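You operate a simulated robot arm through the tools that you are given. There is no shell and no other tool.

Carry out the task below with a simulated two-armed robot. There is one attempt and no reset: what you move stays moved.

## Task
Turn the left dial knob to 3. Fetch the black lid and set it on the shelf of the long bench. Take the red tray on the long bench and put it away on the top of the blue bench. Shut the bath lid. Put the green plug from the top of the green belt in the wire basket there. Shut the right machine door. Fetch the brass bush from the left end of the press bench and set it on top of the blue tin. Take the grey ring on the top of the fixed bench and put it away on the heap in the teal basket. Any order will do.

It is judged by the outcome, as a careful person would: the job done as asked, and still so three seconds after it is handed in. It fails if anything else is knocked over, pushed out of place, dropped, spilled or broken. Lids that push on must go on centred and level and be pressed home; caps that screw on are set level and turned clockwise until they are tight.

## Robot
Two 7-joint arms with fingered hands on one trunk, on a base that moves. Base frame: it is fixed to the floor where the robot stands at the start and does not move with it; the origin is under the middle of the robot, x ahead of it, y to its left, z up. Lengths are in m, angles in degrees, forces in N, time in s.
The left shoulder is at the start at [0.088, 0.17, 1.161], the right one opposite. With the tool pointing down near the work surface each hand reaches from about 0.1 to 0.68 m from the robot's upright axis, wherever it stands, measured 20 degrees to its own side. Places, roughly: bath lid [-5.3, 5.5, 0.8]; black lid (6x6x3 cm) [-5.5, 8.7, 0.9]; blue tin [2, 1.5, 0.75]; brass bush (2x2x2 cm) [1.8, 1.8, 0.8]; green plug (3x3x3 cm) [-3.6, 4.4, 1]; grey ring (6x6x2 cm) [1.5, 0.8, 1]; heap in the teal basket [-5.6, 2.9, 1]; left dial knob [1.3, 2, 1.3]; red tray (23x10x3 cm) [-6.3, 9.4, 0.9]; right machine door [-1.7, 6.3, 0.9]; shelf of the long bench [-5.8, 9.1, 0.4]; top of the blue bench [-6.7, 0.2, 0.7]; wire basket (30x23x18 cm) [-3.4, 4.2, 1]. Payload 4 kg a hand.
The TCP of each hand is the grasp point between the finger pads, 0.026 m short of the fingertips. In the tool frame z runs along the fingers and y along their closing line. The gripper opens to 0.132 m; its body begins 0.073 m behind the TCP. The gripper is a hand of 4 fingers: y runs from the thumb to the fingers, the wrist lies at [0, 0, -0.224] in the tool frame.
Orientation is told as [roll, pitch, yaw] about the base's x, y, z axes, in that order, counted from this pose: with the fingers straight down and closing along the base's y, the tool's x points along the base's -x, its y along +y and its z along -z.

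## Interface
- The arms move only by the tool send_rows. It takes "left_targets", "right_targets" or both (then of equal length, played together; a hand with none holds still); each is a list of rows, each an object (a shift or turn left out is 0) with "delta_pos": the shift along the base's x, y, z in cm, a list of three; "rot": the turn, a rotation vector about the base's x, y, z in rad, a list of three. In form: [{"delta_pos": [x, y, z], "rot": [ax, ay, az]}, ...]. A call has 1 to 20 rows; each row shifts and turns the commanded pose from where the row before left it. Rows are played at 5 a second. More than 0.05 m and 8.6 degrees between two rows, and nothing of the call is played. A pose out of reach is approached as far as the arm can. The call stops where the force on the tool passes 40 N (or 10 N more than at its start, if that is more) or the arm is blocked; 0.2 s more then pass. In this call time passes only in rows, and 0.2 s behind the last. It gives the time, the measured TCP pose, the force on the tool (base axes), the opening and the grip force at its end, in the units of the frame above (readings bear some noise), with the torque about the TCP (base axes, N m) and any sound that the robot's microphone picked up.
- Cameras (640 x 400 px; columns grow to the right, rows downward): "scene" is now at [0.1839, 0.0025, 1.345]; the picture's right is [0.02, -1.00, 0.00], its down [-0.53, -0.01, -0.85] and it looks along [0.85, 0.02, -0.53] (base axes); focal length 218 px, centre (320, 200). "left" rides on the left gripper at [-0.073, 0.006, -0.094] in its tool frame; the picture's right is [-0.08, -1.00, 0.00], its down [0.78, -0.06, -0.62] and it looks along [0.61, -0.05, 0.79] (tool axes); focal length 230 px, centre (320, 200). "right" rides on the right gripper at [0.073, 0.006, -0.094] in its tool frame; the picture's right is [-0.08, 1.00, 0.00], its down [-0.78, -0.06, -0.62] and it looks along [-0.62, -0.05, 0.79] (tool axes); focal length 230 px, centre (320, 200). There is no depth. A picture from a camera that has moved, and an enlarged one, comes with that camera's place and axes in the base frame and with its lens.
- capture(camera): a new picture of that camera. It takes no simulated time.
- lift_body(by): moves the trunk up (or, below 0, down) by that many m; the arms and the scene camera ride with it, the base frame stays. It gives what a move gives, with no picture.
- base_move(legs): drives the robot by 1 to 6 legs, each [ahead, left, turn to the left] in m, m and degrees, along the robot's own axes; the way and the turn of a leg run together, so that a leg with both is an arc; at most 1.5 m and 180 degrees a leg. The arms and the cameras ride along, it lands a little off, and it stops where it bumps. It gives what a move gives.
- set_fingers(finger1, finger2, finger3, thumb_bend, hand): sets how far each is bent, from 0 (flat) to 100 (curled in); at 30 the hand is open as for a grip, at 70 the pads meet at the TCP. One left out holds its place. A second passes; each finger stops where it meets its share of the squeeze, and holds until it gets a number again. It is the only way to open and close the hand. It gives what a move gives, with no picture; readings hold the bend of each and the force on the fingers (four entries, about 0 where the hand has none), thumb and palm.
- pan_tilt(pan, tilt): turns the head with the scene camera to pan (to the left, within 80 degrees either way) and tilt (down, from -29 to 69), counted from straight ahead of the robot (the tilt from the chest, where the trunk bows). It gives what a move gives.
- close_up(camera, box): a new picture of the part [left, top, right, bottom] of that camera's present view, enlarged. It takes no simulated time.
- hand_in(): hands the job in; it is judged then, once.

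Places have to be worked out from the pictures, the camera data and where the tool is seen. Open the grippers and draw the arms clear of the work before you hand the job in, unless the task says otherwise.

The tools are called after "Call:" by a JSON object that holds its "op" and its "data". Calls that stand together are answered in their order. send_rows: Moves the arms, as the interface text tells. Its arguments: {"type":"object","properties":{"left_targets":{"type":"array"},"right_targets":{"type":"array"}},"required":[]} The other tools are called the same way: lift_body (by) moves the trunk up or down; set_fingers (finger1, finger2, finger3, thumb_bend, hand) moves the fingers one by one; base_move (legs) drives the base; pan_tilt (pan, tilt) turns the head that bears the scene camera; capture (camera) takes a picture; close_up (camera, box) takes an enlarged picture of a part of a camera's view; hand_in () hands the job in.

At the start:

```text
time_s: 0.0
left_tcp_pos: [0.6029, 0.258, 1.1323]
left_orientation: [0.0, -0.1, 0.0]
left_ft_force: [-0.1, -0.4, 0.0]
left_moment: [0.0, 0.01, -0.02]
left_opening: 0.1318
left_grip_force: 0.1
left_shape: jaw
left_bend: [30.0, 30.0, 30.0, 30.0]
left_finger forces: [0.0, 0.0, 0.0, 0.0, 0.1, 0.0]
right_tcp_pos: [0.4207, -0.186, 1.2316]
right_orientation: [0.1, 0.0, 0.1]
right_ft_force: [0.6, -0.6, 0.2]
right_moment: [0.01, 0.0, -0.03]
right_opening: 0.1321
right_grip_force: 0.0
right_shape: jaw
right_bend: [30.0, 30.0, 30.0, 30.0]
right_finger forces: [0.0, 0.1, 0.1, 0.1, 0.0, 0.1]
trunk travel left (down, up): [-0.175, 0.176]
robot x, y, heading: [-0.0015, 0.0011, 0.1]
head pan, tilt (commanded): [1.2, 31.7]
```

scene: 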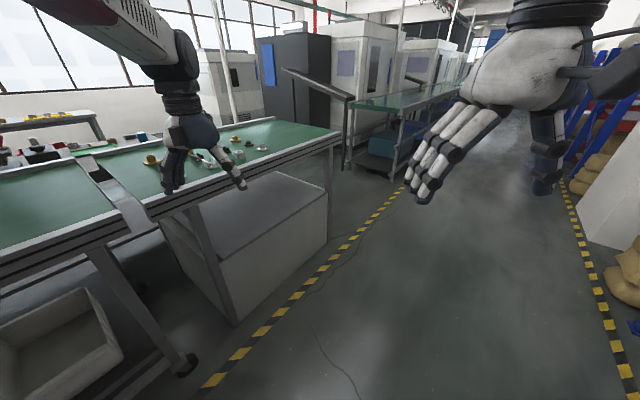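
right: 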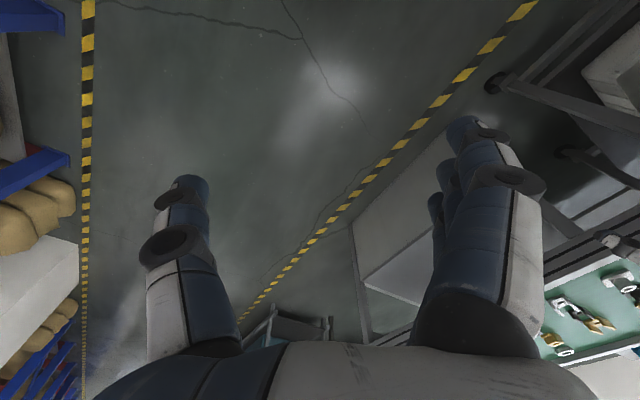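
left: 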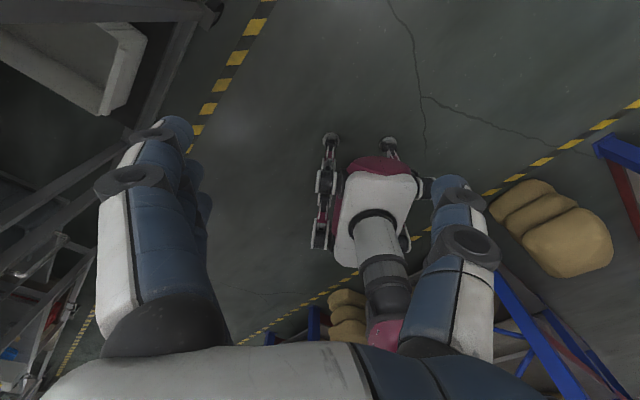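

The scene shows a green-topped bench ahead to the left with small parts on it. I'll turn the head to the left to see the near places first.

Call:
{"op": "pan_tilt", "data": {"pan": 35, "tilt": 15}}

```text
time_s: 1.0
left_tcp_pos: [0.603, 0.2575, 1.1332]
left_orientation: [0.0, -0.1, 0.0]
left_ft_force: [0.1, -1.0, 0.0]
left_moment: [-0.05, -0.01, 0.02]
left_opening: 0.1317
left_grip_force: 0.1
left_shape: jaw
left_bend: [30.0, 30.0, 30.0, 30.0]
left_finger forces: [0.1, 0.0, 0.0, 0.0, 0.1, 0.0]
right_tcp_pos: [0.4209, -0.1853, 1.2335]
right_orientation: [0.0, 0.0, 0.0]
right_ft_force: [0.2, -0.8, 0.1]
right_moment: [-0.06, -0.02, 0.02]
right_opening: 0.1321
right_grip_force: 0.1
right_shape: jaw
right_bend: [30.0, 30.0, 30.0, 30.0]
right_finger forces: [0.0, 0.1, 0.0, 0.0, 0.0, 0.0]
trunk travel left (down, up): [-0.175, 0.176]
robot x, y, heading: [0.0001, 0.0012, -0.1]
head pan, tilt (commanded): [35.0, 15.0]
```

Head is turned; now I take a picture of the scene.

Call:
{"op": "capture", "data": {"camera": "scene"}}

```text
taken
camera scene: at [0.1708, 0.0541, 1.3718], right [0.57, -0.82, 0.0], down [-0.21, -0.15, -0.97], along [0.79, 0.55, -0.26], focal length 218 px, centre (320, 200)
```

scene: 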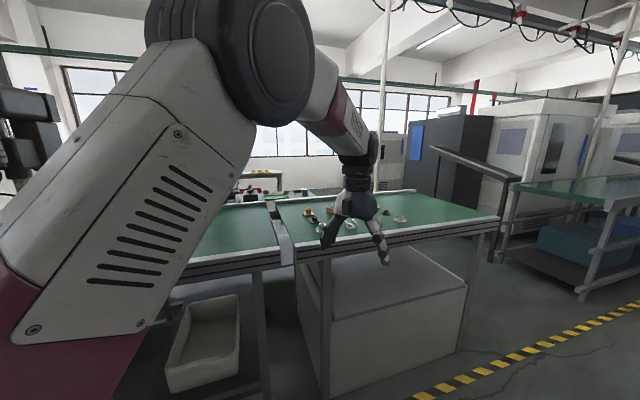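

The left arm hides a lot. I'll enlarge the part around the small items on the bench.

Call:
{"op": "close_up", "data": {"camera": "scene", "box": [220, 160, 460, 310]}}

Call:
{"op": "close_up", "data": {"camera": "scene", "box": [220, 150, 420, 275]}}

```text
2.67 times, centred on (340, 235) of scene
camera zoom: at [0.1708, 0.0541, 1.3718], right [0.57, -0.82, 0.0], down [-0.21, -0.15, -0.97], along [0.79, 0.55, -0.26], focal length 581 px, centre (267, 107)
```

zoom: 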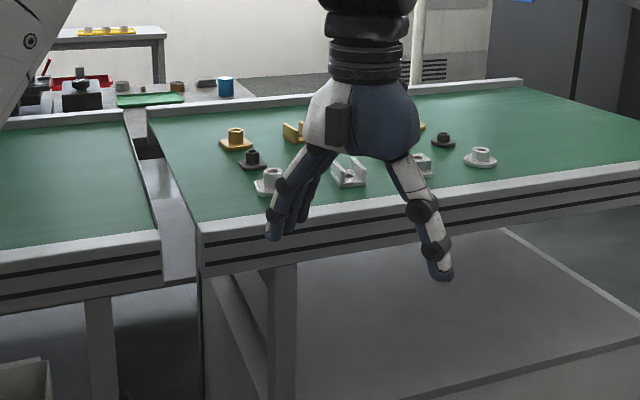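

```text
3.20 times, centred on (320, 212) of scene
camera zoom: at [0.1708, 0.0541, 1.3718], right [0.57, -0.82, 0.0], down [-0.21, -0.15, -0.97], along [0.79, 0.55, -0.26], focal length 698 px, centre (320, 160)
```

zoom: 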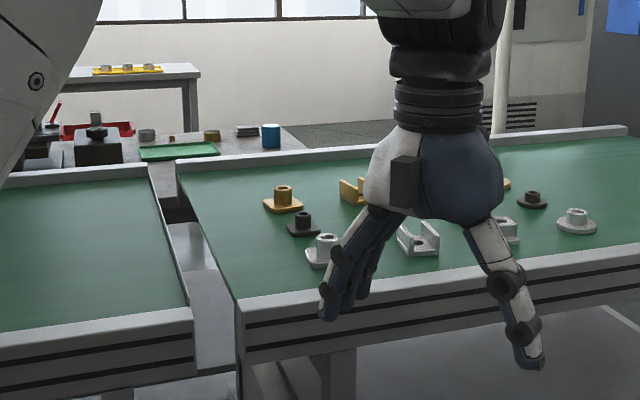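

The tin and press bench lie behind this green-topped bench; the left hand hides the middle of it. I draw the left hand back and to the side so the camera can see.

Call:
{"op": "send_rows", "data": {"left_targets": [{"delta_pos": [-4, 1, 0]}, {"delta_pos": [-4, 1, 0]}, {"delta_pos": [-4, 1, 0]}, {"delta_pos": [-4, 1, -1]}, {"delta_pos": [-4, 1, -1]}, {"delta_pos": [-4, 1, -2]}, {"delta_pos": [-4, 1, -2]}, {"delta_pos": [-4, 2, -2]}, {"delta_pos": [-3, 2, -2]}]}}

Call:
{"op": "capture", "data": {"camera": "scene"}}

```text
time_s: 3.0
left_tcp_pos: [0.2827, 0.3989, 1.0221]
left_orientation: [0.1, 0.3, 0.0]
left_ft_force: [0.4, 0.2, 0.3]
left_moment: [-0.04, 0.0, 0.01]
left_opening: 0.1318
left_grip_force: 0.1
left_shape: jaw
left_bend: [30.0, 30.0, 30.0, 30.0]
left_finger forces: [0.0, 0.1, 0.0, 0.0, 0.0, 0.1]
left hand out of reach, approached as far as the arm can: row 4, 5, 6, 9
right_tcp_pos: [0.4202, -0.1833, 1.234]
right_orientation: [-0.1, 0.0, -0.1]
right_ft_force: [0.6, 0.2, 0.8]
right_moment: [-0.05, 0.02, 0.02]
right_opening: 0.1321
right_grip_force: 0.0
right_shape: jaw
right_bend: [30.0, 30.0, 30.0, 30.0]
right_finger forces: [0.0, 0.2, 0.0, 0.0, 0.0, 0.0]
trunk travel left (down, up): [-0.175, 0.176]
robot x, y, heading: [0.0029, -0.0005, -0.1]
head pan, tilt (commanded): [35.0, 15.0]
```

```text
taken
camera scene: at [0.171, 0.0561, 1.3716], right [0.57, -0.82, 0.0], down [-0.21, -0.15, -0.97], along [0.79, 0.55, -0.26], focal length 218 px, centre (320, 200)
```

scene: 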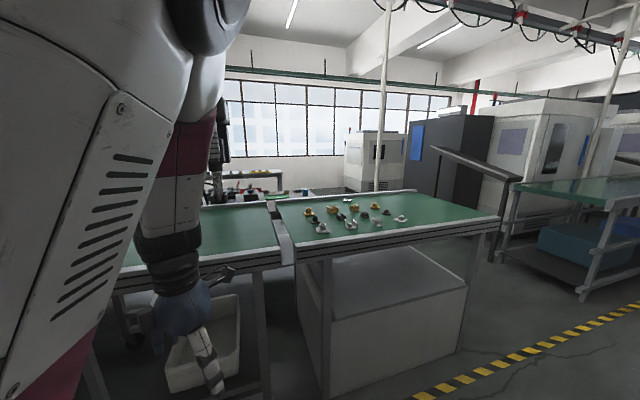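

Now the bench top is clear in view; I enlarge it to find the grey ring, and also the region behind.

Call:
{"op": "close_up", "data": {"camera": "scene", "box": [280, 185, 440, 285]}}

Call:
{"op": "close_up", "data": {"camera": "scene", "box": [195, 150, 325, 230]}}

```text
4.00 times, centred on (360, 235) of scene
camera zoom: at [0.171, 0.0561, 1.3716], right [0.57, -0.82, 0.0], down [-0.21, -0.15, -0.97], along [0.79, 0.55, -0.26], focal length 872 px, centre (160, 60)
```

zoom: 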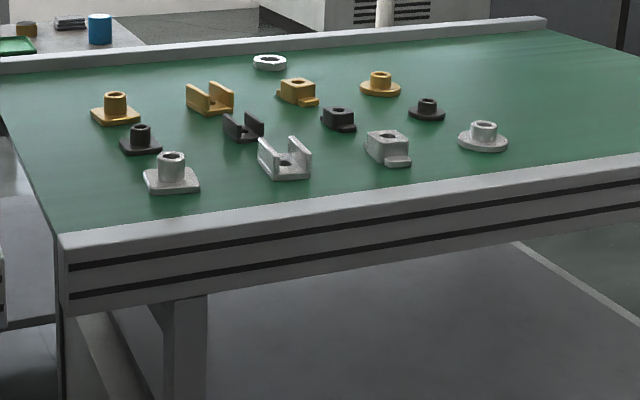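

```text
4.92 times, centred on (260, 190) of scene
camera zoom: at [0.171, 0.0561, 1.3716], right [0.57, -0.82, 0.0], down [-0.21, -0.15, -0.97], along [0.79, 0.55, -0.26], focal length 1073 px, centre (615, 249)
```

zoom: 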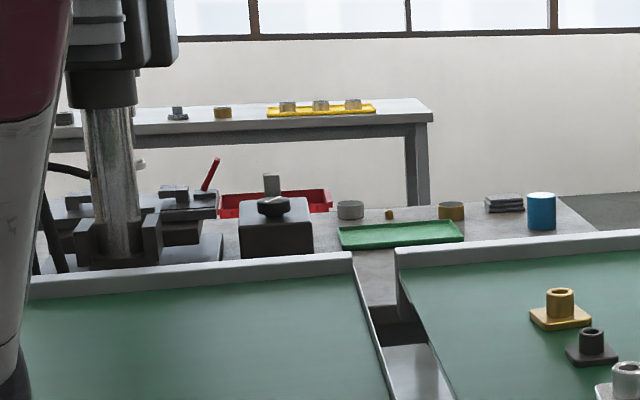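

The grey ring lies at the far edge of the fixed bench near [1.5, 0.75, 0.97]; brass bush near [1.8, 1.8, 0.82] and the blue tin near [2.0, 1.5]. I look left and right to map the ways round the benches.

Call:
{"op": "pan_tilt", "data": {"pan": 0, "tilt": 10}}

Call:
{"op": "capture", "data": {"camera": "scene"}}

Call:
{"op": "pan_tilt", "data": {"pan": 78, "tilt": 10}}

Call:
{"op": "capture", "data": {"camera": "scene"}}

Call:
{"op": "pan_tilt", "data": {"pan": -75, "tilt": 10}}

Call:
{"op": "capture", "data": {"camera": "scene"}}

```text
time_s: 4.0
left_tcp_pos: [0.2835, 0.3962, 1.024]
left_orientation: [-0.1, 0.1, 0.1]
left_ft_force: [0.4, 0.7, 0.2]
left_moment: [-0.02, -0.01, -0.01]
left_opening: 0.1318
left_grip_force: 0.0
left_shape: jaw
left_bend: [30.0, 30.0, 30.0, 30.0]
left_finger forces: [0.1, 0.1, 0.0, 0.0, 0.0, 0.1]
right_tcp_pos: [0.4213, -0.1872, 1.2338]
right_orientation: [0.0, 0.0, -0.1]
right_ft_force: [0.2, 0.2, 0.7]
right_moment: [0.02, -0.03, -0.06]
right_opening: 0.132
right_grip_force: 0.0
right_shape: jaw
right_bend: [30.0, 30.0, 30.0, 30.0]
right_finger forces: [0.0, 0.0, 0.0, 0.1, 0.0, 0.0]
trunk travel left (down, up): [-0.175, 0.176]
robot x, y, heading: [0.0007, 0.0, -0.1]
head pan, tilt (commanded): [0.0, 10.0]
```

```text
taken
camera scene: at [0.1872, 0.0006, 1.38], right [0.0, -1.0, 0.0], down [-0.17, 0.0, -0.98], along [0.98, 0.0, -0.17], focal length 218 px, centre (320, 200)
```

scene: 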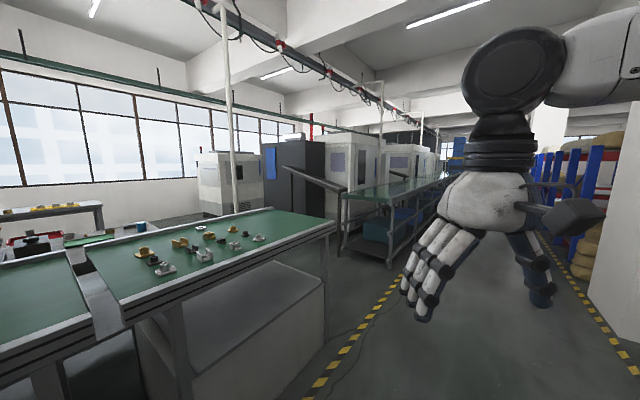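

```text
time_s: 5.5
left_tcp_pos: [0.2838, 0.3962, 1.0233]
left_orientation: [-0.2, 0.1, -0.1]
left_ft_force: [0.2, -0.2, -0.5]
left_moment: [0.01, 0.03, 0.01]
left_opening: 0.132
left_grip_force: 0.0
left_shape: jaw
left_bend: [30.0, 30.0, 30.0, 30.0]
left_finger forces: [0.1, 0.1, 0.1, 0.0, 0.0, 0.1]
right_tcp_pos: [0.4222, -0.1855, 1.2352]
right_orientation: [0.0, 0.1, 0.0]
right_ft_force: [0.4, -0.2, 0.2]
right_moment: [0.03, -0.01, 0.01]
right_opening: 0.1319
right_grip_force: 0.0
right_shape: jaw
right_bend: [30.0, 30.0, 30.0, 30.0]
right_finger forces: [0.0, 0.0, 0.1, 0.0, 0.0, 0.0]
trunk travel left (down, up): [-0.175, 0.176]
robot x, y, heading: [-0.0015, 0.0001, 0.2]
head pan, tilt (commanded): [78.0, 10.0]
```

```text
taken
camera scene: at [0.1136, 0.0915, 1.38], right [0.98, -0.21, 0.0], down [-0.04, -0.17, -0.98], along [0.21, 0.96, -0.17], focal length 218 px, centre (320, 200)
```

scene: 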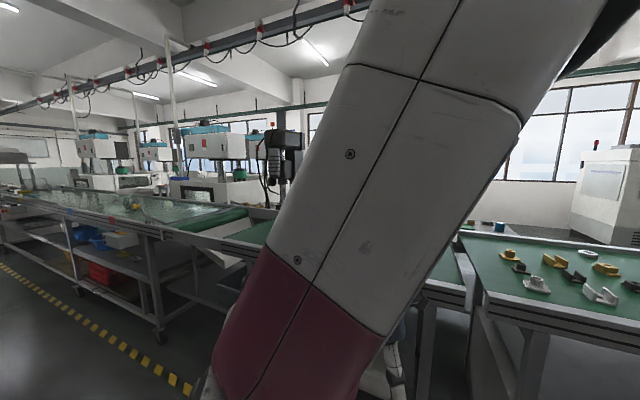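

```text
time_s: 7.9
left_tcp_pos: [0.283, 0.3972, 1.0233]
left_orientation: [-0.1, 0.2, 0.1]
left_ft_force: [-0.5, -0.4, 0.5]
left_moment: [0.01, 0.02, -0.02]
left_opening: 0.1319
left_grip_force: 0.1
left_shape: jaw
left_bend: [30.0, 30.0, 30.0, 30.0]
left_finger forces: [0.1, 0.0, 0.1, 0.0, 0.0, 0.0]
right_tcp_pos: [0.4219, -0.184, 1.2335]
right_orientation: [0.0, -0.1, -0.1]
right_ft_force: [0.8, -0.6, 0.0]
right_moment: [0.01, 0.01, 0.01]
right_opening: 0.1317
right_grip_force: 0.1
right_shape: jaw
right_bend: [30.0, 30.0, 30.0, 30.0]
right_finger forces: [0.1, 0.0, 0.0, 0.0, 0.0, 0.0]
trunk travel left (down, up): [-0.175, 0.176]
robot x, y, heading: [-0.0, -0.0034, -0.1]
head pan, tilt (commanded): [-75.0, 10.0]
```

```text
taken
camera scene: at [0.1183, -0.0892, 1.38], right [-0.97, -0.26, 0.0], down [-0.04, 0.17, -0.98], along [0.26, -0.95, -0.17], focal length 218 px, centre (320, 200)
```

scene: 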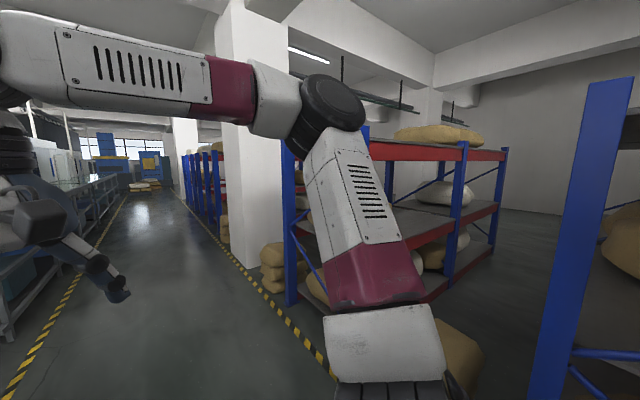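

Turned to factory axes, the bench row runs along (-0.77, 0.64) with about 2 m of gap to the right of the fixed bench. I look straight down to see how large my own base is.

Call:
{"op": "pan_tilt", "data": {"pan": 40, "tilt": 69}}

Call:
{"op": "capture", "data": {"camera": "scene"}}

Call:
{"op": "pan_tilt", "data": {"pan": 0, "tilt": 69}}

Call:
{"op": "capture", "data": {"camera": "scene"}}

```text
time_s: 9.8
left_tcp_pos: [0.2837, 0.3954, 1.0225]
left_orientation: [-0.3, 0.2, 0.1]
left_ft_force: [0.2, -0.9, 0.2]
left_moment: [-0.03, -0.01, 0.02]
left_opening: 0.1319
left_grip_force: 0.0
left_shape: jaw
left_bend: [30.0, 30.0, 30.0, 30.0]
left_finger forces: [0.0, 0.0, 0.0, 0.0, 0.1, 0.0]
right_tcp_pos: [0.4205, -0.1863, 1.2339]
right_orientation: [-0.1, 0.0, 0.0]
right_ft_force: [0.3, -0.7, -0.4]
right_moment: [0.01, 0.03, 0.03]
right_opening: 0.1319
right_grip_force: 0.0
right_shape: jaw
right_bend: [30.0, 30.0, 30.0, 30.0]
right_finger forces: [0.0, 0.0, 0.1, 0.0, 0.0, 0.0]
trunk travel left (down, up): [-0.175, 0.176]
robot x, y, heading: [0.0031, -0.0058, -0.0]
head pan, tilt (commanded): [40.0, 68.8]
```

```text
taken
camera scene: at [0.1442, 0.0337, 1.2993], right [0.55, -0.83, 0.0], down [-0.76, -0.5, -0.41], along [0.34, 0.23, -0.91], focal length 218 px, centre (320, 200)
```

scene: 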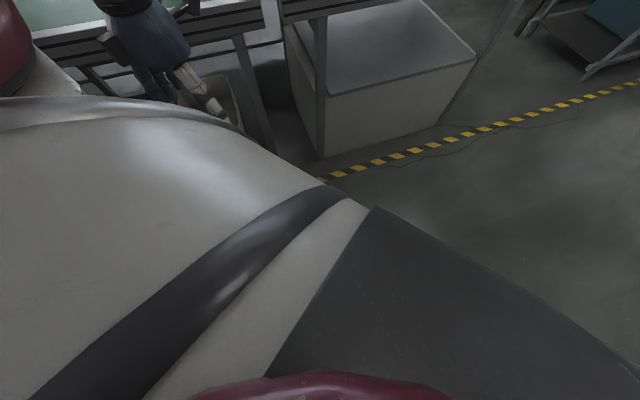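

```text
time_s: 10.9
left_tcp_pos: [0.284, 0.3966, 1.0232]
left_orientation: [-0.1, 0.1, 0.0]
left_ft_force: [0.0, 0.8, -0.3]
left_moment: [0.01, 0.04, -0.02]
left_opening: 0.132
left_grip_force: 0.0
left_shape: jaw
left_bend: [30.0, 30.0, 30.0, 30.0]
left_finger forces: [0.1, 0.0, 0.0, 0.0, 0.1, 0.0]
right_tcp_pos: [0.4213, -0.1859, 1.2331]
right_orientation: [0.0, 0.0, 0.1]
right_ft_force: [-0.4, 0.1, -0.4]
right_moment: [0.02, -0.01, 0.01]
right_opening: 0.1319
right_grip_force: 0.1
right_shape: jaw
right_bend: [30.0, 30.0, 30.0, 30.0]
right_finger forces: [0.0, 0.0, 0.0, 0.0, 0.0, 0.1]
trunk travel left (down, up): [-0.175, 0.176]
robot x, y, heading: [-0.0006, 0.0022, 0.2]
head pan, tilt (commanded): [0.0, 68.8]
```

```text
taken
camera scene: at [0.1502, 0.0007, 1.2962], right [0.0, -1.0, 0.0], down [-0.93, 0.0, -0.36], along [0.36, 0.0, -0.93], focal length 218 px, centre (320, 200)
```

scene: 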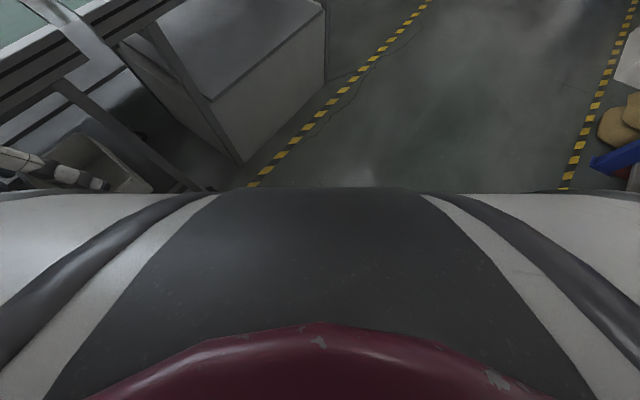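

The chest hides the base, so I'll stay cautious. I turn to face the bench row square on (heading about 50°) and strafe right to the gap beside the fixed bench.

Call:
{"op": "base_move", "data": {"legs": [[0, 0, 50], [0, -1.2, 0], [0, -1.1, 0]]}}

Call:
{"op": "pan_tilt", "data": {"pan": 0, "tilt": 15}}

Call:
{"op": "capture", "data": {"camera": "scene"}}

```text
time_s: 33.4
left_tcp_pos: [1.6312, -1.0078, 1.0227]
left_orientation: [-0.1, 0.2, 49.8]
left_ft_force: [-0.3, -0.2, 0.5]
left_moment: [-0.02, 0.0, 0.04]
left_opening: 0.132
left_grip_force: 0.1
left_shape: jaw
left_bend: [30.0, 30.0, 30.0, 30.0]
left_finger forces: [0.0, 0.1, 0.1, 0.0, 0.1, 0.1]
right_tcp_pos: [2.1643, -1.2775, 1.2312]
right_orientation: [0.0, 0.0, 49.6]
right_ft_force: [0.9, -1.0, -1.2]
right_moment: [-0.03, 0.0, 0.04]
right_opening: 0.1319
right_grip_force: 0.1
right_shape: jaw
right_bend: [30.0, 30.0, 30.0, 30.0]
right_finger forces: [0.0, 0.0, 0.0, 0.0, 0.0, 0.1]
trunk travel left (down, up): [-0.175, 0.176]
robot x, y, heading: [1.7514, -1.4809, 50.0]
head pan, tilt (commanded): [0.0, 68.8]
```

```text
time_s: 34.6
left_tcp_pos: [1.6308, -1.0071, 1.024]
left_orientation: [-0.1, 0.1, 49.8]
left_ft_force: [-0.8, 0.0, -0.1]
left_moment: [0.02, -0.01, 0.02]
left_opening: 0.132
left_grip_force: 0.1
left_shape: jaw
left_bend: [30.0, 30.0, 30.0, 30.0]
left_finger forces: [0.0, 0.0, 0.1, 0.1, 0.0, 0.0]
right_tcp_pos: [2.1647, -1.2776, 1.2328]
right_orientation: [0.0, 0.0, 49.7]
right_ft_force: [0.0, -0.4, 0.0]
right_moment: [0.0, 0.02, 0.01]
right_opening: 0.1319
right_grip_force: 0.2
right_shape: jaw
right_bend: [30.0, 30.0, 30.0, 30.0]
right_finger forces: [0.0, 0.1, 0.1, 0.1, 0.1, 0.0]
trunk travel left (down, up): [-0.175, 0.176]
robot x, y, heading: [1.7512, -1.4794, 49.6]
head pan, tilt (commanded): [0.0, 15.0]
```

```text
taken
camera scene: at [1.8717, -1.3359, 1.3717], right [0.76, -0.65, 0.0], down [-0.17, -0.2, -0.97], along [0.62, 0.74, -0.26], focal length 218 px, centre (320, 200)
```

scene: 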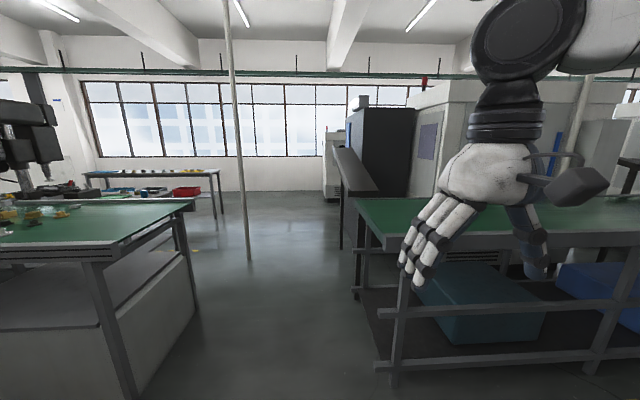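

I'm square to the rows now; the gap is about 1.2 m wide with a thin pole further in on the left. I raise and tuck the left hand above bench height, then strafe a little left to centre and drive in.

Call:
{"op": "send_rows", "data": {"left_targets": [{"delta_pos": [0, 0, 4]}, {"delta_pos": [2, 0, 4]}, {"delta_pos": [3.8, -0.5, 2.6]}, {"delta_pos": [3.8, -0.5, 2.6]}, {"delta_pos": [3.8, -0.5, 2.6]}, {"delta_pos": [3.8, -0.5, 2.6]}, {"delta_pos": [3.8, -0.5, 2.6]}, {"delta_pos": [3.8, -0.5, 0]}]}}

Call:
{"op": "pan_tilt", "data": {"pan": 50, "tilt": 25}}

Call:
{"op": "capture", "data": {"camera": "scene"}}

```text
time_s: 36.4
left_tcp_pos: [1.8351, -0.9182, 1.1869]
left_orientation: [-4.0, 0.9, 51.5]
left_ft_force: [0.3, 0.5, -1.1]
left_moment: [-0.04, 0.0, -0.04]
left_opening: 0.1323
left_grip_force: 0.0
left_shape: jaw
left_bend: [30.0, 30.0, 30.0, 30.0]
left_finger forces: [0.1, 0.0, 0.0, 0.1, 0.1, 0.0]
left hand out of reach, approached as far as the arm can: row 2, 3, 4, 5, 6, 7
right_tcp_pos: [2.1655, -1.2781, 1.2337]
right_orientation: [0.0, -0.1, 49.7]
right_ft_force: [0.7, -0.6, -0.2]
right_moment: [0.04, 0.01, 0.01]
right_opening: 0.1318
right_grip_force: 0.1
right_shape: jaw
right_bend: [30.0, 30.0, 30.0, 30.0]
right_finger forces: [0.1, 0.0, 0.0, 0.1, 0.1, 0.0]
trunk travel left (down, up): [-0.175, 0.176]
robot x, y, heading: [1.7506, -1.4811, 50.0]
head pan, tilt (commanded): [0.0, 15.0]
```

```text
time_s: 37.6
left_tcp_pos: [1.8373, -0.9197, 1.191]
left_orientation: [-4.1, 0.3, 51.0]
left_ft_force: [-1.2, 0.0, -0.9]
left_moment: [-0.03, -0.02, 0.0]
left_opening: 0.1321
left_grip_force: 0.2
left_shape: jaw
left_bend: [30.0, 30.0, 30.0, 30.0]
left_finger forces: [0.0, 0.0, 0.0, 0.0, 0.0, 0.0]
right_tcp_pos: [2.1649, -1.2785, 1.2334]
right_orientation: [-0.1, -0.1, 49.6]
right_ft_force: [-0.1, 0.0, 0.9]
right_moment: [0.04, -0.03, 0.0]
right_opening: 0.1319
right_grip_force: 0.1
right_shape: jaw
right_bend: [30.0, 30.0, 30.0, 30.0]
right_finger forces: [0.0, 0.0, 0.0, 0.0, 0.0, 0.0]
trunk travel left (down, up): [-0.175, 0.176]
robot x, y, heading: [1.7497, -1.4785, 49.7]
head pan, tilt (commanded): [50.0, 25.0]
```

```text
taken
camera scene: at [1.7988, -1.3154, 1.3591], right [0.99, 0.14, 0.0], down [0.05, -0.38, -0.92], along [-0.13, 0.91, -0.39], focal length 218 px, centre (320, 200)
```

scene: 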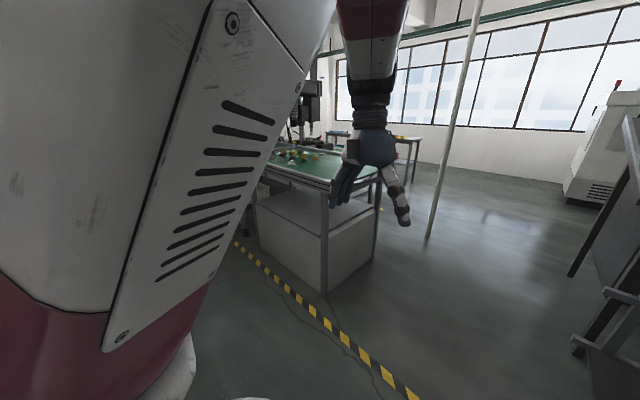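

Left hand is now raised. I strafe 0.25 m left to centre on the gap and go forward 1.2 m, then look around.

Call:
{"op": "base_move", "data": {"legs": [[0, 0.27, 0], [1.2, 0, 0]]}}

Call:
{"op": "pan_tilt", "data": {"pan": 20, "tilt": 25}}

Call:
{"op": "capture", "data": {"camera": "scene"}}

Call:
{"op": "pan_tilt", "data": {"pan": 78, "tilt": 25}}

Call:
{"op": "capture", "data": {"camera": "scene"}}

```text
time_s: 46.3
left_tcp_pos: [2.4136, 0.1775, 1.1905]
left_orientation: [-4.1, 0.2, 51.0]
left_ft_force: [-0.3, 0.4, -0.3]
left_moment: [0.0, 0.01, 0.01]
left_opening: 0.1321
left_grip_force: 0.0
left_shape: jaw
left_bend: [30.0, 30.0, 30.0, 30.0]
left_finger forces: [0.0, 0.0, 0.0, 0.0, 0.1, 0.0]
right_tcp_pos: [2.7405, -0.1813, 1.2331]
right_orientation: [0.0, 0.0, 49.6]
right_ft_force: [0.1, 0.4, 0.2]
right_moment: [0.0, 0.02, 0.0]
right_opening: 0.1318
right_grip_force: 0.0
right_shape: jaw
right_bend: [30.0, 30.0, 30.0, 30.0]
right_finger forces: [0.0, 0.0, 0.1, 0.0, 0.1, 0.1]
trunk travel left (down, up): [-0.175, 0.176]
robot x, y, heading: [2.3283, -0.3842, 49.5]
head pan, tilt (commanded): [50.0, 25.0]
```

```text
time_s: 47.3
left_tcp_pos: [2.4133, 0.1786, 1.1882]
left_orientation: [-4.3, 0.4, 51.1]
left_ft_force: [-0.2, -0.5, 0.8]
left_moment: [-0.03, -0.01, -0.01]
left_opening: 0.1319
left_grip_force: 0.1
left_shape: jaw
left_bend: [30.0, 30.0, 30.0, 30.0]
left_finger forces: [0.1, 0.0, 0.0, 0.0, 0.1, 0.0]
right_tcp_pos: [2.741, -0.181, 1.233]
right_orientation: [-0.1, 0.0, 49.6]
right_ft_force: [-0.2, -0.7, -0.1]
right_moment: [0.01, -0.03, 0.0]
right_opening: 0.1321
right_grip_force: 0.0
right_shape: jaw
right_bend: [30.0, 30.0, 30.0, 30.0]
right_finger forces: [0.1, 0.0, 0.1, 0.1, 0.0, 0.0]
trunk travel left (down, up): [-0.175, 0.176]
robot x, y, heading: [2.3261, -0.3803, 49.6]
head pan, tilt (commanded): [20.0, 25.0]
```

```text
taken
camera scene: at [2.4141, -0.2204, 1.3633], right [0.96, -0.29, 0.0], down [-0.1, -0.33, -0.94], along [0.27, 0.9, -0.34], focal length 218 px, centre (320, 200)
```

scene: 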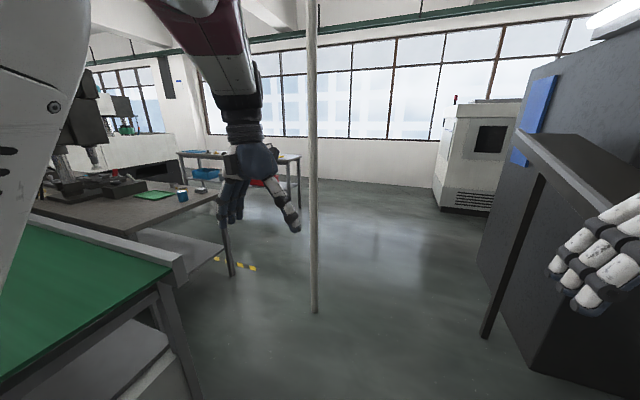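

```text
time_s: 48.5
left_tcp_pos: [2.4132, 0.1795, 1.1907]
left_orientation: [-4.6, 0.2, 51.1]
left_ft_force: [-1.0, -0.4, -0.3]
left_moment: [0.01, -0.02, 0.0]
left_opening: 0.1321
left_grip_force: 0.1
left_shape: jaw
left_bend: [30.0, 30.0, 30.0, 30.0]
left_finger forces: [0.0, 0.0, 0.0, 0.1, 0.0, 0.0]
right_tcp_pos: [2.7406, -0.1813, 1.2347]
right_orientation: [0.0, 0.0, 49.6]
right_ft_force: [-0.6, 0.4, -0.4]
right_moment: [-0.06, 0.02, -0.04]
right_opening: 0.1318
right_grip_force: 0.0
right_shape: jaw
right_bend: [30.0, 30.0, 30.0, 30.0]
right_finger forces: [0.0, 0.1, 0.0, 0.1, 0.1, 0.0]
trunk travel left (down, up): [-0.175, 0.176]
robot x, y, heading: [2.3265, -0.3813, 49.8]
head pan, tilt (commanded): [78.0, 25.0]
```

```text
taken
camera scene: at [2.3325, -0.2343, 1.3632], right [0.81, 0.59, 0.0], down [0.2, -0.28, -0.94], along [-0.55, 0.76, -0.35], focal length 218 px, centre (320, 200)
```

scene: 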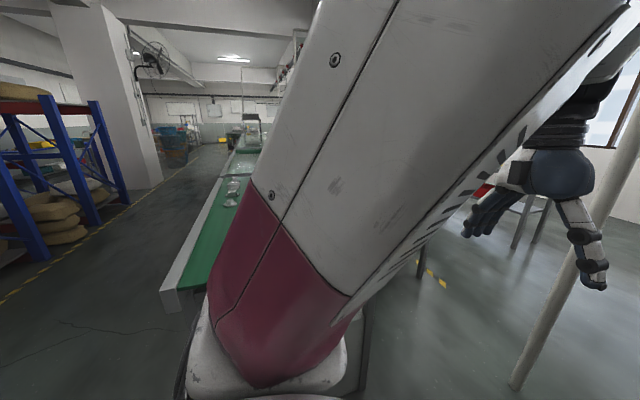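

The press bench stands only about 0.2 m behind the fixed bench, so I must reach it from its window side. The pole and the dark chute leave a 1.2 m passage that I'm centred on; I drive forward 2 m through it.

Call:
{"op": "base_move", "data": {"legs": [[1.0, 0, 0], [1.0, 0, 0]]}}

Call:
{"op": "pan_tilt", "data": {"pan": 78, "tilt": 20}}

Call:
{"op": "capture", "data": {"camera": "scene"}}

```text
time_s: 58.5
left_tcp_pos: [3.7179, 1.7031, 1.1901]
left_orientation: [-4.5, 0.4, 50.8]
left_ft_force: [0.4, 0.2, 0.2]
left_moment: [0.02, 0.01, 0.02]
left_opening: 0.132
left_grip_force: 0.1
left_shape: jaw
left_bend: [30.0, 30.0, 30.0, 30.0]
left_finger forces: [0.1, 0.0, 0.0, 0.1, 0.0, 0.0]
right_tcp_pos: [4.0451, 1.3435, 1.2331]
right_orientation: [0.0, -0.1, 49.4]
right_ft_force: [0.4, 0.6, 0.2]
right_moment: [-0.04, -0.01, 0.02]
right_opening: 0.1317
right_grip_force: 0.1
right_shape: jaw
right_bend: [30.0, 30.0, 30.0, 30.0]
right_finger forces: [0.1, 0.1, 0.0, 0.1, 0.0, 0.1]
trunk travel left (down, up): [-0.175, 0.176]
robot x, y, heading: [3.6264, 1.1444, 49.3]
head pan, tilt (commanded): [78.0, 25.0]
```

```text
time_s: 59.2
left_tcp_pos: [3.7172, 1.7034, 1.1909]
left_orientation: [-4.6, 0.3, 51.0]
left_ft_force: [0.4, 0.4, 0.1]
left_moment: [-0.02, -0.01, 0.05]
left_opening: 0.1319
left_grip_force: 0.1
left_shape: jaw
left_bend: [30.0, 30.0, 30.0, 30.0]
left_finger forces: [0.0, 0.0, 0.1, 0.1, 0.1, 0.0]
right_tcp_pos: [4.0445, 1.3425, 1.2331]
right_orientation: [0.0, -0.1, 49.5]
right_ft_force: [-0.1, -0.2, 0.1]
right_moment: [0.0, 0.01, 0.0]
right_opening: 0.1317
right_grip_force: 0.0
right_shape: jaw
right_bend: [30.0, 30.0, 30.0, 30.0]
right_finger forces: [0.0, 0.0, 0.0, 0.0, 0.0, 0.1]
trunk travel left (down, up): [-0.175, 0.176]
robot x, y, heading: [3.6285, 1.139, 49.5]
head pan, tilt (commanded): [78.0, 20.0]
```

```text
taken
camera scene: at [3.6342, 1.2893, 1.3637], right [0.79, 0.61, 0.0], down [0.21, -0.27, -0.94], along [-0.57, 0.75, -0.34], focal length 218 px, centre (320, 200)
```

scene: 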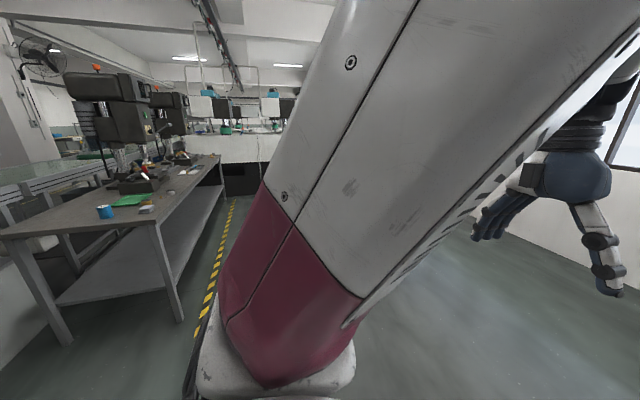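

I'm now behind the benches, level with the window side of the press bench. I turn left to face along the press bench and look.

Call:
{"op": "base_move", "data": {"legs": [[0, 0, 90.5]]}}

Call:
{"op": "pan_tilt", "data": {"pan": 10, "tilt": 15}}

Call:
{"op": "capture", "data": {"camera": "scene"}}

Call:
{"op": "close_up", "data": {"camera": "scene", "box": [160, 100, 340, 210]}}

```text
time_s: 63.4
left_tcp_pos: [3.0689, 1.2275, 1.19]
left_orientation: [-4.5, 0.4, 141.2]
left_ft_force: [-0.3, -0.5, 0.3]
left_moment: [0.0, 0.02, -0.03]
left_opening: 0.1316
left_grip_force: 0.1
left_shape: jaw
left_bend: [30.0, 30.0, 30.0, 30.0]
left_finger forces: [0.0, 0.1, 0.0, 0.0, 0.0, 0.0]
right_tcp_pos: [3.4265, 1.5566, 1.233]
right_orientation: [0.0, 0.0, 139.8]
right_ft_force: [-0.3, 0.7, 0.2]
right_moment: [0.01, -0.02, -0.01]
right_opening: 0.1317
right_grip_force: 0.0
right_shape: jaw
right_bend: [30.0, 30.0, 30.0, 30.0]
right_finger forces: [0.1, 0.0, 0.0, 0.0, 0.0, 0.0]
trunk travel left (down, up): [-0.175, 0.176]
robot x, y, heading: [3.628, 1.1451, 139.9]
head pan, tilt (commanded): [78.0, 20.0]
```

```text
time_s: 64.8
left_tcp_pos: [3.0685, 1.2279, 1.19]
left_orientation: [-4.6, 0.4, 141.2]
left_ft_force: [-0.3, -0.4, -0.2]
left_moment: [-0.01, 0.03, -0.04]
left_opening: 0.1317
left_grip_force: 0.0
left_shape: jaw
left_bend: [30.0, 30.0, 30.0, 30.0]
left_finger forces: [0.0, 0.1, 0.1, 0.0, 0.1, 0.1]
right_tcp_pos: [3.4269, 1.5565, 1.2331]
right_orientation: [0.0, -0.1, 139.8]
right_ft_force: [0.3, -0.3, 0.0]
right_moment: [0.02, 0.04, 0.02]
right_opening: 0.1318
right_grip_force: 0.1
right_shape: jaw
right_bend: [30.0, 30.0, 30.0, 30.0]
right_finger forces: [0.0, 0.1, 0.0, 0.0, 0.0, 0.1]
trunk travel left (down, up): [-0.175, 0.176]
robot x, y, heading: [3.6277, 1.1409, 140.1]
head pan, tilt (commanded): [10.0, 15.0]
```

```text
taken
camera scene: at [3.477, 1.2513, 1.3718], right [0.5, 0.87, 0.0], down [0.22, -0.13, -0.97], along [-0.84, 0.48, -0.26], focal length 218 px, centre (320, 200)
```

scene: 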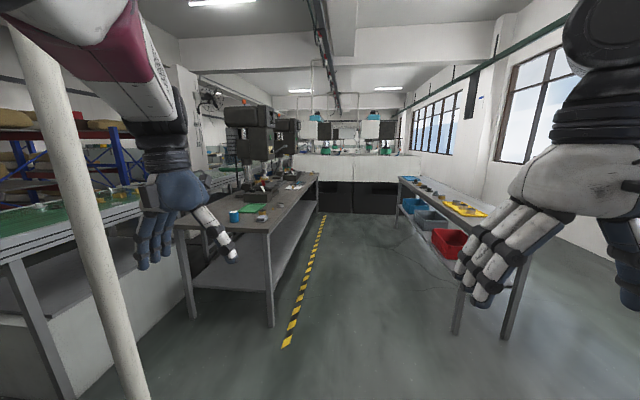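

```text
3.56 times, centred on (250, 155) of scene
camera zoom: at [3.477, 1.2513, 1.3718], right [0.5, 0.87, 0.0], down [0.22, -0.13, -0.97], along [-0.84, 0.48, -0.26], focal length 775 px, centre (569, 360)
```

zoom: 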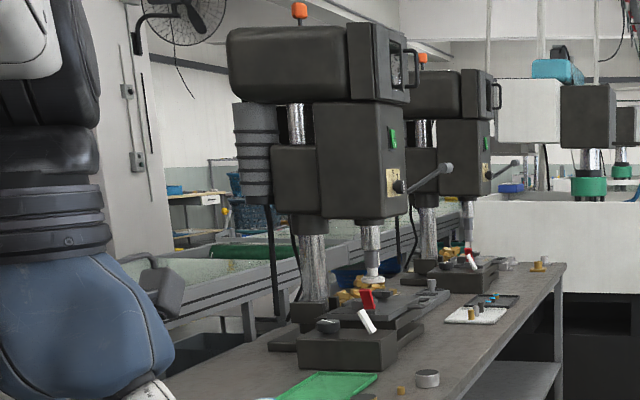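

This is the aisle between the press bench (aisle edge about v = 2.64 in factory axes) and a window bench; the nearer drill press carries a dial plate at about 1.3 m. I drive 1.6 m along the aisle and turn left to face the press bench.

Call:
{"op": "base_move", "data": {"legs": [[0.8, 0, 0], [0.8, 0.05, 0], [0, 0, 90]]}}

Call:
{"op": "pan_tilt", "data": {"pan": 0, "tilt": 30}}

Call:
{"op": "capture", "data": {"camera": "scene"}}

```text
time_s: 76.8
left_tcp_pos: [2.2843, 1.577, 1.189]
left_orientation: [-4.6, 0.3, -128.7]
left_ft_force: [-0.1, -0.8, 0.2]
left_moment: [-0.01, -0.01, -0.01]
left_opening: 0.1318
left_grip_force: 0.0
left_shape: jaw
left_bend: [30.0, 30.0, 30.0, 30.0]
left_finger forces: [0.0, 0.1, 0.1, 0.0, 0.1, 0.0]
right_tcp_pos: [1.9543, 1.9366, 1.2331]
right_orientation: [0.0, 0.0, -130.0]
right_ft_force: [-0.2, -0.2, 0.0]
right_moment: [-0.01, 0.0, 0.04]
right_opening: 0.1318
right_grip_force: 0.2
right_shape: jaw
right_bend: [30.0, 30.0, 30.0, 30.0]
right_finger forces: [0.0, 0.0, 0.0, 0.0, 0.1, 0.0]
trunk travel left (down, up): [-0.175, 0.176]
robot x, y, heading: [2.3655, 2.1404, -129.8]
head pan, tilt (commanded): [10.0, 15.0]
```

```text
time_s: 77.6
left_tcp_pos: [2.2831, 1.5784, 1.1902]
left_orientation: [-4.6, 0.3, -128.5]
left_ft_force: [-0.5, -0.6, 0.6]
left_moment: [0.01, 0.01, -0.01]
left_opening: 0.1321
left_grip_force: 0.0
left_shape: jaw
left_bend: [30.0, 30.0, 30.0, 30.0]
left_finger forces: [0.0, 0.0, 0.0, 0.0, 0.0, 0.0]
right_tcp_pos: [1.9534, 1.9359, 1.2332]
right_orientation: [0.0, -0.1, -130.1]
right_ft_force: [-0.3, -0.1, -0.1]
right_moment: [0.0, 0.03, 0.01]
right_opening: 0.132
right_grip_force: 0.0
right_shape: jaw
right_bend: [30.0, 30.0, 30.0, 30.0]
right_finger forces: [0.1, 0.0, 0.1, 0.0, 0.1, 0.0]
trunk travel left (down, up): [-0.175, 0.176]
robot x, y, heading: [2.368, 2.1385, -130.2]
head pan, tilt (commanded): [0.0, 30.0]
```

```text
taken
camera scene: at [2.2489, 1.998, 1.3477], right [-0.76, 0.64, 0.0], down [0.32, 0.38, -0.87], along [-0.56, -0.66, -0.5], focal length 218 px, centre (320, 200)
```

scene: 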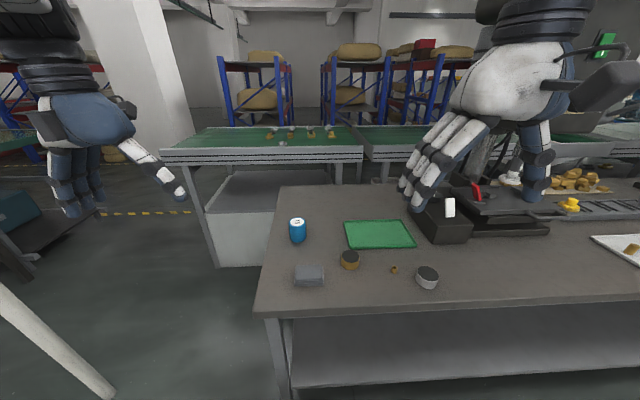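

The brass bush is the tiny piece near [1.77, 1.78, 0.83] and the tin near [1.88, 1.44, top ~0.89]. Before moving closer I look right to see the drill press and its dial.

Call:
{"op": "pan_tilt", "data": {"pan": -45, "tilt": 5}}

Call:
{"op": "capture", "data": {"camera": "scene"}}

Call:
{"op": "capture", "data": {"camera": "right"}}

Call:
{"op": "capture", "data": {"camera": "left"}}

```text
time_s: 78.7
left_tcp_pos: [2.2846, 1.578, 1.1898]
left_orientation: [-4.6, 0.3, -128.6]
left_ft_force: [-0.9, -0.5, -0.7]
left_moment: [0.02, 0.0, 0.02]
left_opening: 0.1319
left_grip_force: 0.1
left_shape: jaw
left_bend: [30.0, 30.0, 30.0, 30.0]
left_finger forces: [0.0, 0.0, 0.1, 0.0, 0.0, 0.0]
right_tcp_pos: [1.9556, 1.9364, 1.2332]
right_orientation: [0.0, 0.0, -130.1]
right_ft_force: [0.0, 0.0, -0.2]
right_moment: [0.0, -0.01, 0.02]
right_opening: 0.1322
right_grip_force: 0.1
right_shape: jaw
right_bend: [30.0, 30.0, 30.0, 30.0]
right_finger forces: [0.0, 0.0, 0.0, 0.0, 0.0, 0.0]
trunk travel left (down, up): [-0.175, 0.176]
robot x, y, heading: [2.3699, 2.1397, -130.1]
head pan, tilt (commanded): [-45.0, 5.0]
```

```text
taken
camera scene: at [2.2156, 2.0593, 1.388], right [-0.09, 1.0, 0.0], down [0.09, 0.01, -1.0], along [-0.99, -0.09, -0.09], focal length 218 px, centre (320, 200)
```

scene: 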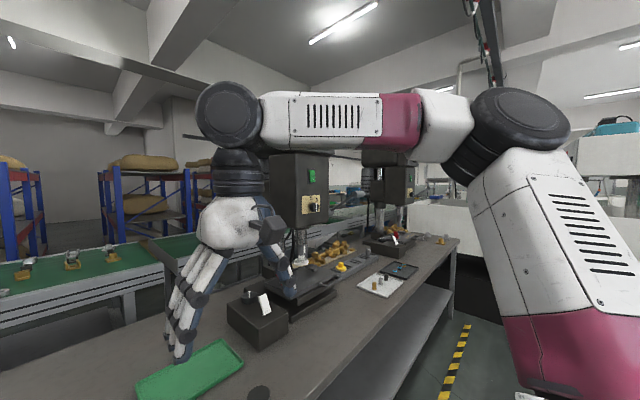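

```text
taken
camera right: at [2.0049, 1.9876, 1.3279], right [0.71, -0.7, 0.0], down [-0.55, -0.56, 0.62], along [-0.43, -0.44, -0.79], focal length 230 px, centre (320, 200)
```

right: 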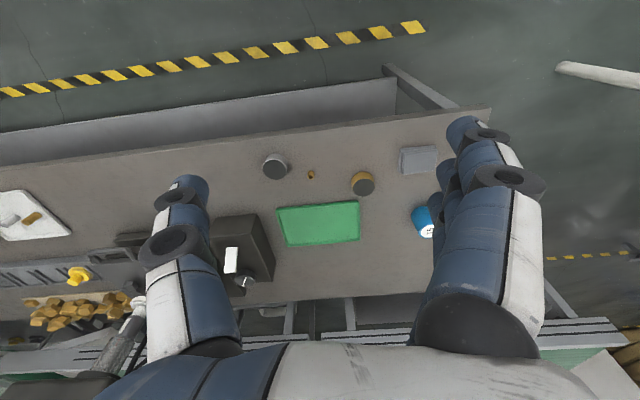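

```text
taken
camera left: at [2.2474, 1.511, 1.2818], right [-0.82, 0.56, 0.08], down [0.48, 0.62, 0.62], along [0.3, 0.55, -0.78], focal length 230 px, centre (320, 200)
```

left: 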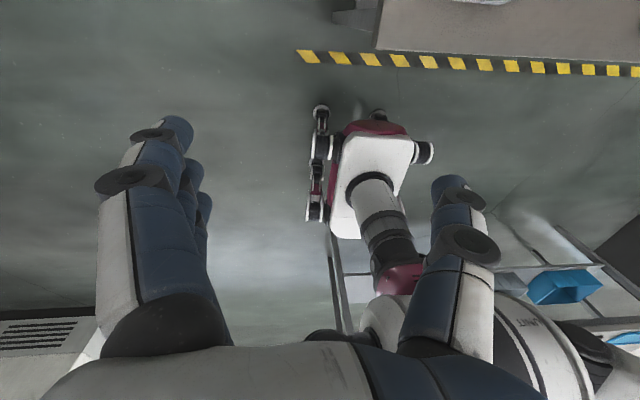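

The right-hand camera sees the bush at about [1.775, 1.783] with the bench at z ≈ 0.815, nicely near the right hand, and the press dial plate is up to the right. I drive 0.18 m closer.

Call:
{"op": "base_move", "data": {"legs": [[0.18, 0, 0]]}}

Call:
{"op": "pan_tilt", "data": {"pan": -15, "tilt": 40}}

Call:
{"op": "capture", "data": {"camera": "scene"}}

Call:
{"op": "capture", "data": {"camera": "right"}}

```text
time_s: 80.2
left_tcp_pos: [2.1678, 1.4407, 1.1894]
left_orientation: [-4.7, 0.2, -128.6]
left_ft_force: [0.2, 0.3, -0.6]
left_moment: [0.01, -0.03, 0.01]
left_opening: 0.1318
left_grip_force: 0.2
left_shape: jaw
left_bend: [30.0, 30.0, 30.0, 30.0]
left_finger forces: [0.1, 0.0, 0.1, 0.0, 0.0, 0.1]
right_tcp_pos: [1.8393, 1.7986, 1.233]
right_orientation: [-0.1, 0.0, -130.1]
right_ft_force: [-0.3, 0.0, -1.0]
right_moment: [0.01, -0.01, 0.0]
right_opening: 0.132
right_grip_force: 0.0
right_shape: jaw
right_bend: [30.0, 30.0, 30.0, 30.0]
right_finger forces: [0.0, 0.0, 0.0, 0.1, 0.0, 0.0]
trunk travel left (down, up): [-0.175, 0.176]
robot x, y, heading: [2.2526, 2.0036, -130.0]
head pan, tilt (commanded): [-45.0, 5.0]
```

```text
time_s: 81.2
left_tcp_pos: [2.1695, 1.4416, 1.1903]
left_orientation: [-4.6, 0.4, -128.6]
left_ft_force: [1.3, 0.7, -0.2]
left_moment: [0.01, 0.03, 0.0]
left_opening: 0.1319
left_grip_force: 0.0
left_shape: jaw
left_bend: [30.0, 30.0, 30.0, 30.0]
left_finger forces: [0.0, 0.1, 0.0, 0.1, 0.0, 0.1]
right_tcp_pos: [1.8403, 1.7985, 1.2328]
right_orientation: [-0.1, -0.2, -130.0]
right_ft_force: [0.5, -0.3, -0.2]
right_moment: [0.02, -0.05, 0.03]
right_opening: 0.132
right_grip_force: 0.1
right_shape: jaw
right_bend: [30.0, 30.0, 30.0, 30.0]
right_finger forces: [0.1, 0.0, 0.1, 0.0, 0.0, 0.0]
trunk travel left (down, up): [-0.175, 0.176]
robot x, y, heading: [2.2552, 2.0044, -130.0]
head pan, tilt (commanded): [-15.0, 40.0]
```

```text
taken
camera scene: at [2.1225, 1.8824, 1.3323], right [-0.57, 0.82, 0.0], down [0.53, 0.37, -0.77], along [-0.63, -0.44, -0.64], focal length 218 px, centre (320, 200)
```

scene: 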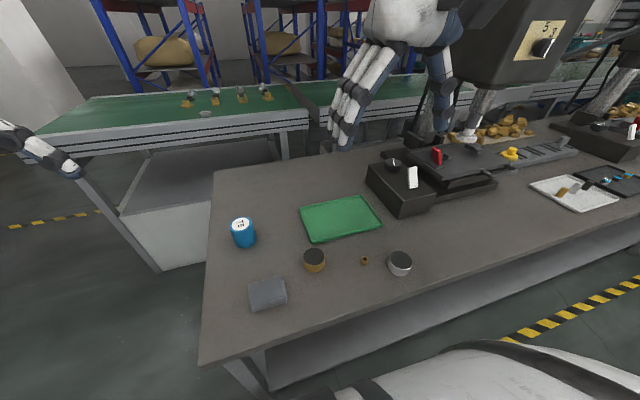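

```text
taken
camera right: at [1.8901, 1.8513, 1.328], right [0.71, -0.7, 0.0], down [-0.55, -0.56, 0.62], along [-0.43, -0.44, -0.79], focal length 230 px, centre (320, 200)
```

right: 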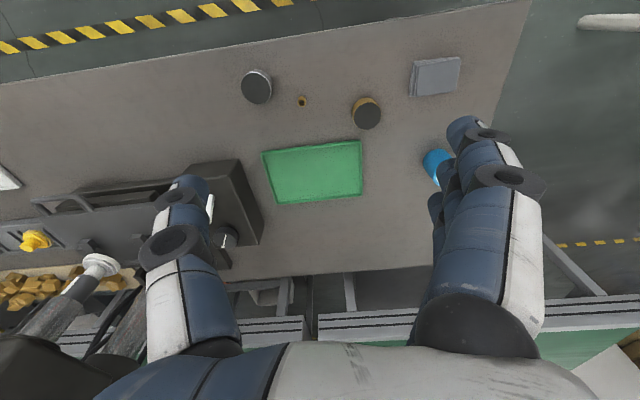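

Still free; the right hand is right over the work. The bush sits at about [1.774, 1.784] with a grey cylinder about 9 cm off on one side, so I pre-close the right hand to a narrow gap and lower it to 12 cm above the bench.

Call:
{"op": "set_fingers", "data": {"hand": "right", "finger1": 50, "finger2": 50, "finger3": 50, "thumb_bend": 50}}

Call:
{"op": "send_rows", "data": {"right_targets": [{"delta_pos": [-0.94, -0.21, -4]}, {"delta_pos": [-0.94, -0.21, -4]}, {"delta_pos": [-0.94, -0.21, -4]}, {"delta_pos": [-0.94, -0.21, -4]}, {"delta_pos": [-0.94, -0.21, -4]}, {"delta_pos": [-0.94, -0.21, -4]}, {"delta_pos": [-0.94, -0.21, -4]}]}}

Call:
{"op": "capture", "data": {"camera": "right"}}

Call:
{"op": "capture", "data": {"camera": "scene"}}

```text
time_s: 82.2
left_tcp_pos: [2.17, 1.442, 1.1895]
left_orientation: [-4.6, 0.3, -128.7]
left_ft_force: [0.7, -0.4, -1.0]
left_moment: [0.04, -0.01, 0.0]
left_opening: 0.132
left_grip_force: 0.1
left_shape: jaw
left_bend: [30.0, 30.0, 30.0, 30.0]
left_finger forces: [0.0, 0.0, 0.1, 0.1, 0.0, 0.0]
right_tcp_pos: [1.8394, 1.7999, 1.2338]
right_orientation: [0.0, -0.1, -130.0]
right_ft_force: [0.5, 0.2, -0.5]
right_moment: [0.01, -0.02, -0.01]
right_opening: 0.0712
right_grip_force: 0.1
right_shape: fingers
right_bend: [50.0, 50.0, 50.0, 50.0]
right_finger forces: [0.1, 0.0, 0.0, 0.1, 0.0, 0.1]
trunk travel left (down, up): [-0.175, 0.176]
robot x, y, heading: [2.2482, 2.0035, -129.9]
head pan, tilt (commanded): [-15.0, 40.0]
```

```text
time_s: 83.8
left_tcp_pos: [2.1684, 1.4403, 1.1883]
left_orientation: [-4.6, 0.3, -128.6]
left_ft_force: [-0.6, 0.6, 0.6]
left_moment: [0.03, -0.01, 0.01]
left_opening: 0.132
left_grip_force: 0.0
left_shape: jaw
left_bend: [30.0, 30.0, 30.0, 30.0]
left_finger forces: [0.0, 0.0, 0.0, 0.1, 0.1, 0.1]
right_tcp_pos: [1.7726, 1.7847, 0.9524]
right_orientation: [0.1, -0.1, -130.1]
right_ft_force: [-0.4, -0.6, -0.4]
right_moment: [0.01, -0.06, -0.03]
right_opening: 0.0715
right_grip_force: 0.2
right_shape: fingers
right_bend: [50.0, 50.0, 50.0, 50.0]
right_finger forces: [0.0, 0.0, 0.0, 0.1, 0.1, 0.0]
trunk travel left (down, up): [-0.175, 0.176]
robot x, y, heading: [2.2544, 2.0027, -130.0]
head pan, tilt (commanded): [-15.0, 40.0]
```

```text
taken
camera right: at [1.8234, 1.8356, 1.0466], right [0.71, -0.7, 0.0], down [-0.55, -0.56, 0.62], along [-0.43, -0.44, -0.79], focal length 230 px, centre (320, 200)
```

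right: 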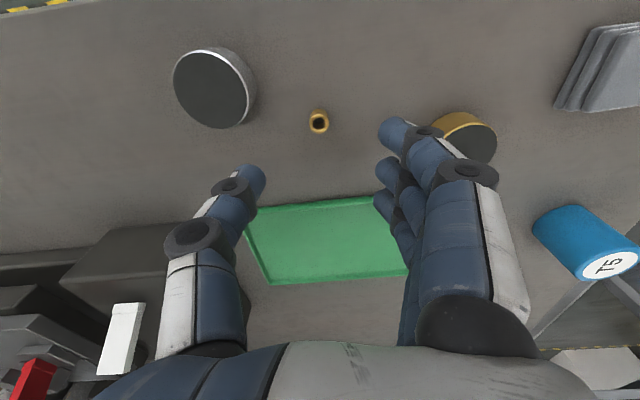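

```text
taken
camera scene: at [2.122, 1.8815, 1.332], right [-0.57, 0.82, 0.0], down [0.53, 0.37, -0.77], along [-0.63, -0.44, -0.64], focal length 218 px, centre (320, 200)
```

scene: 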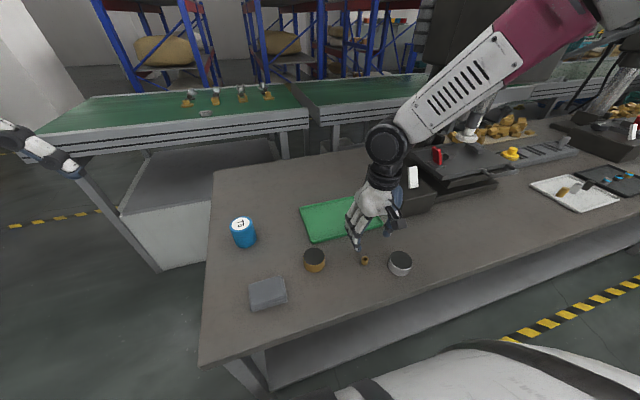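

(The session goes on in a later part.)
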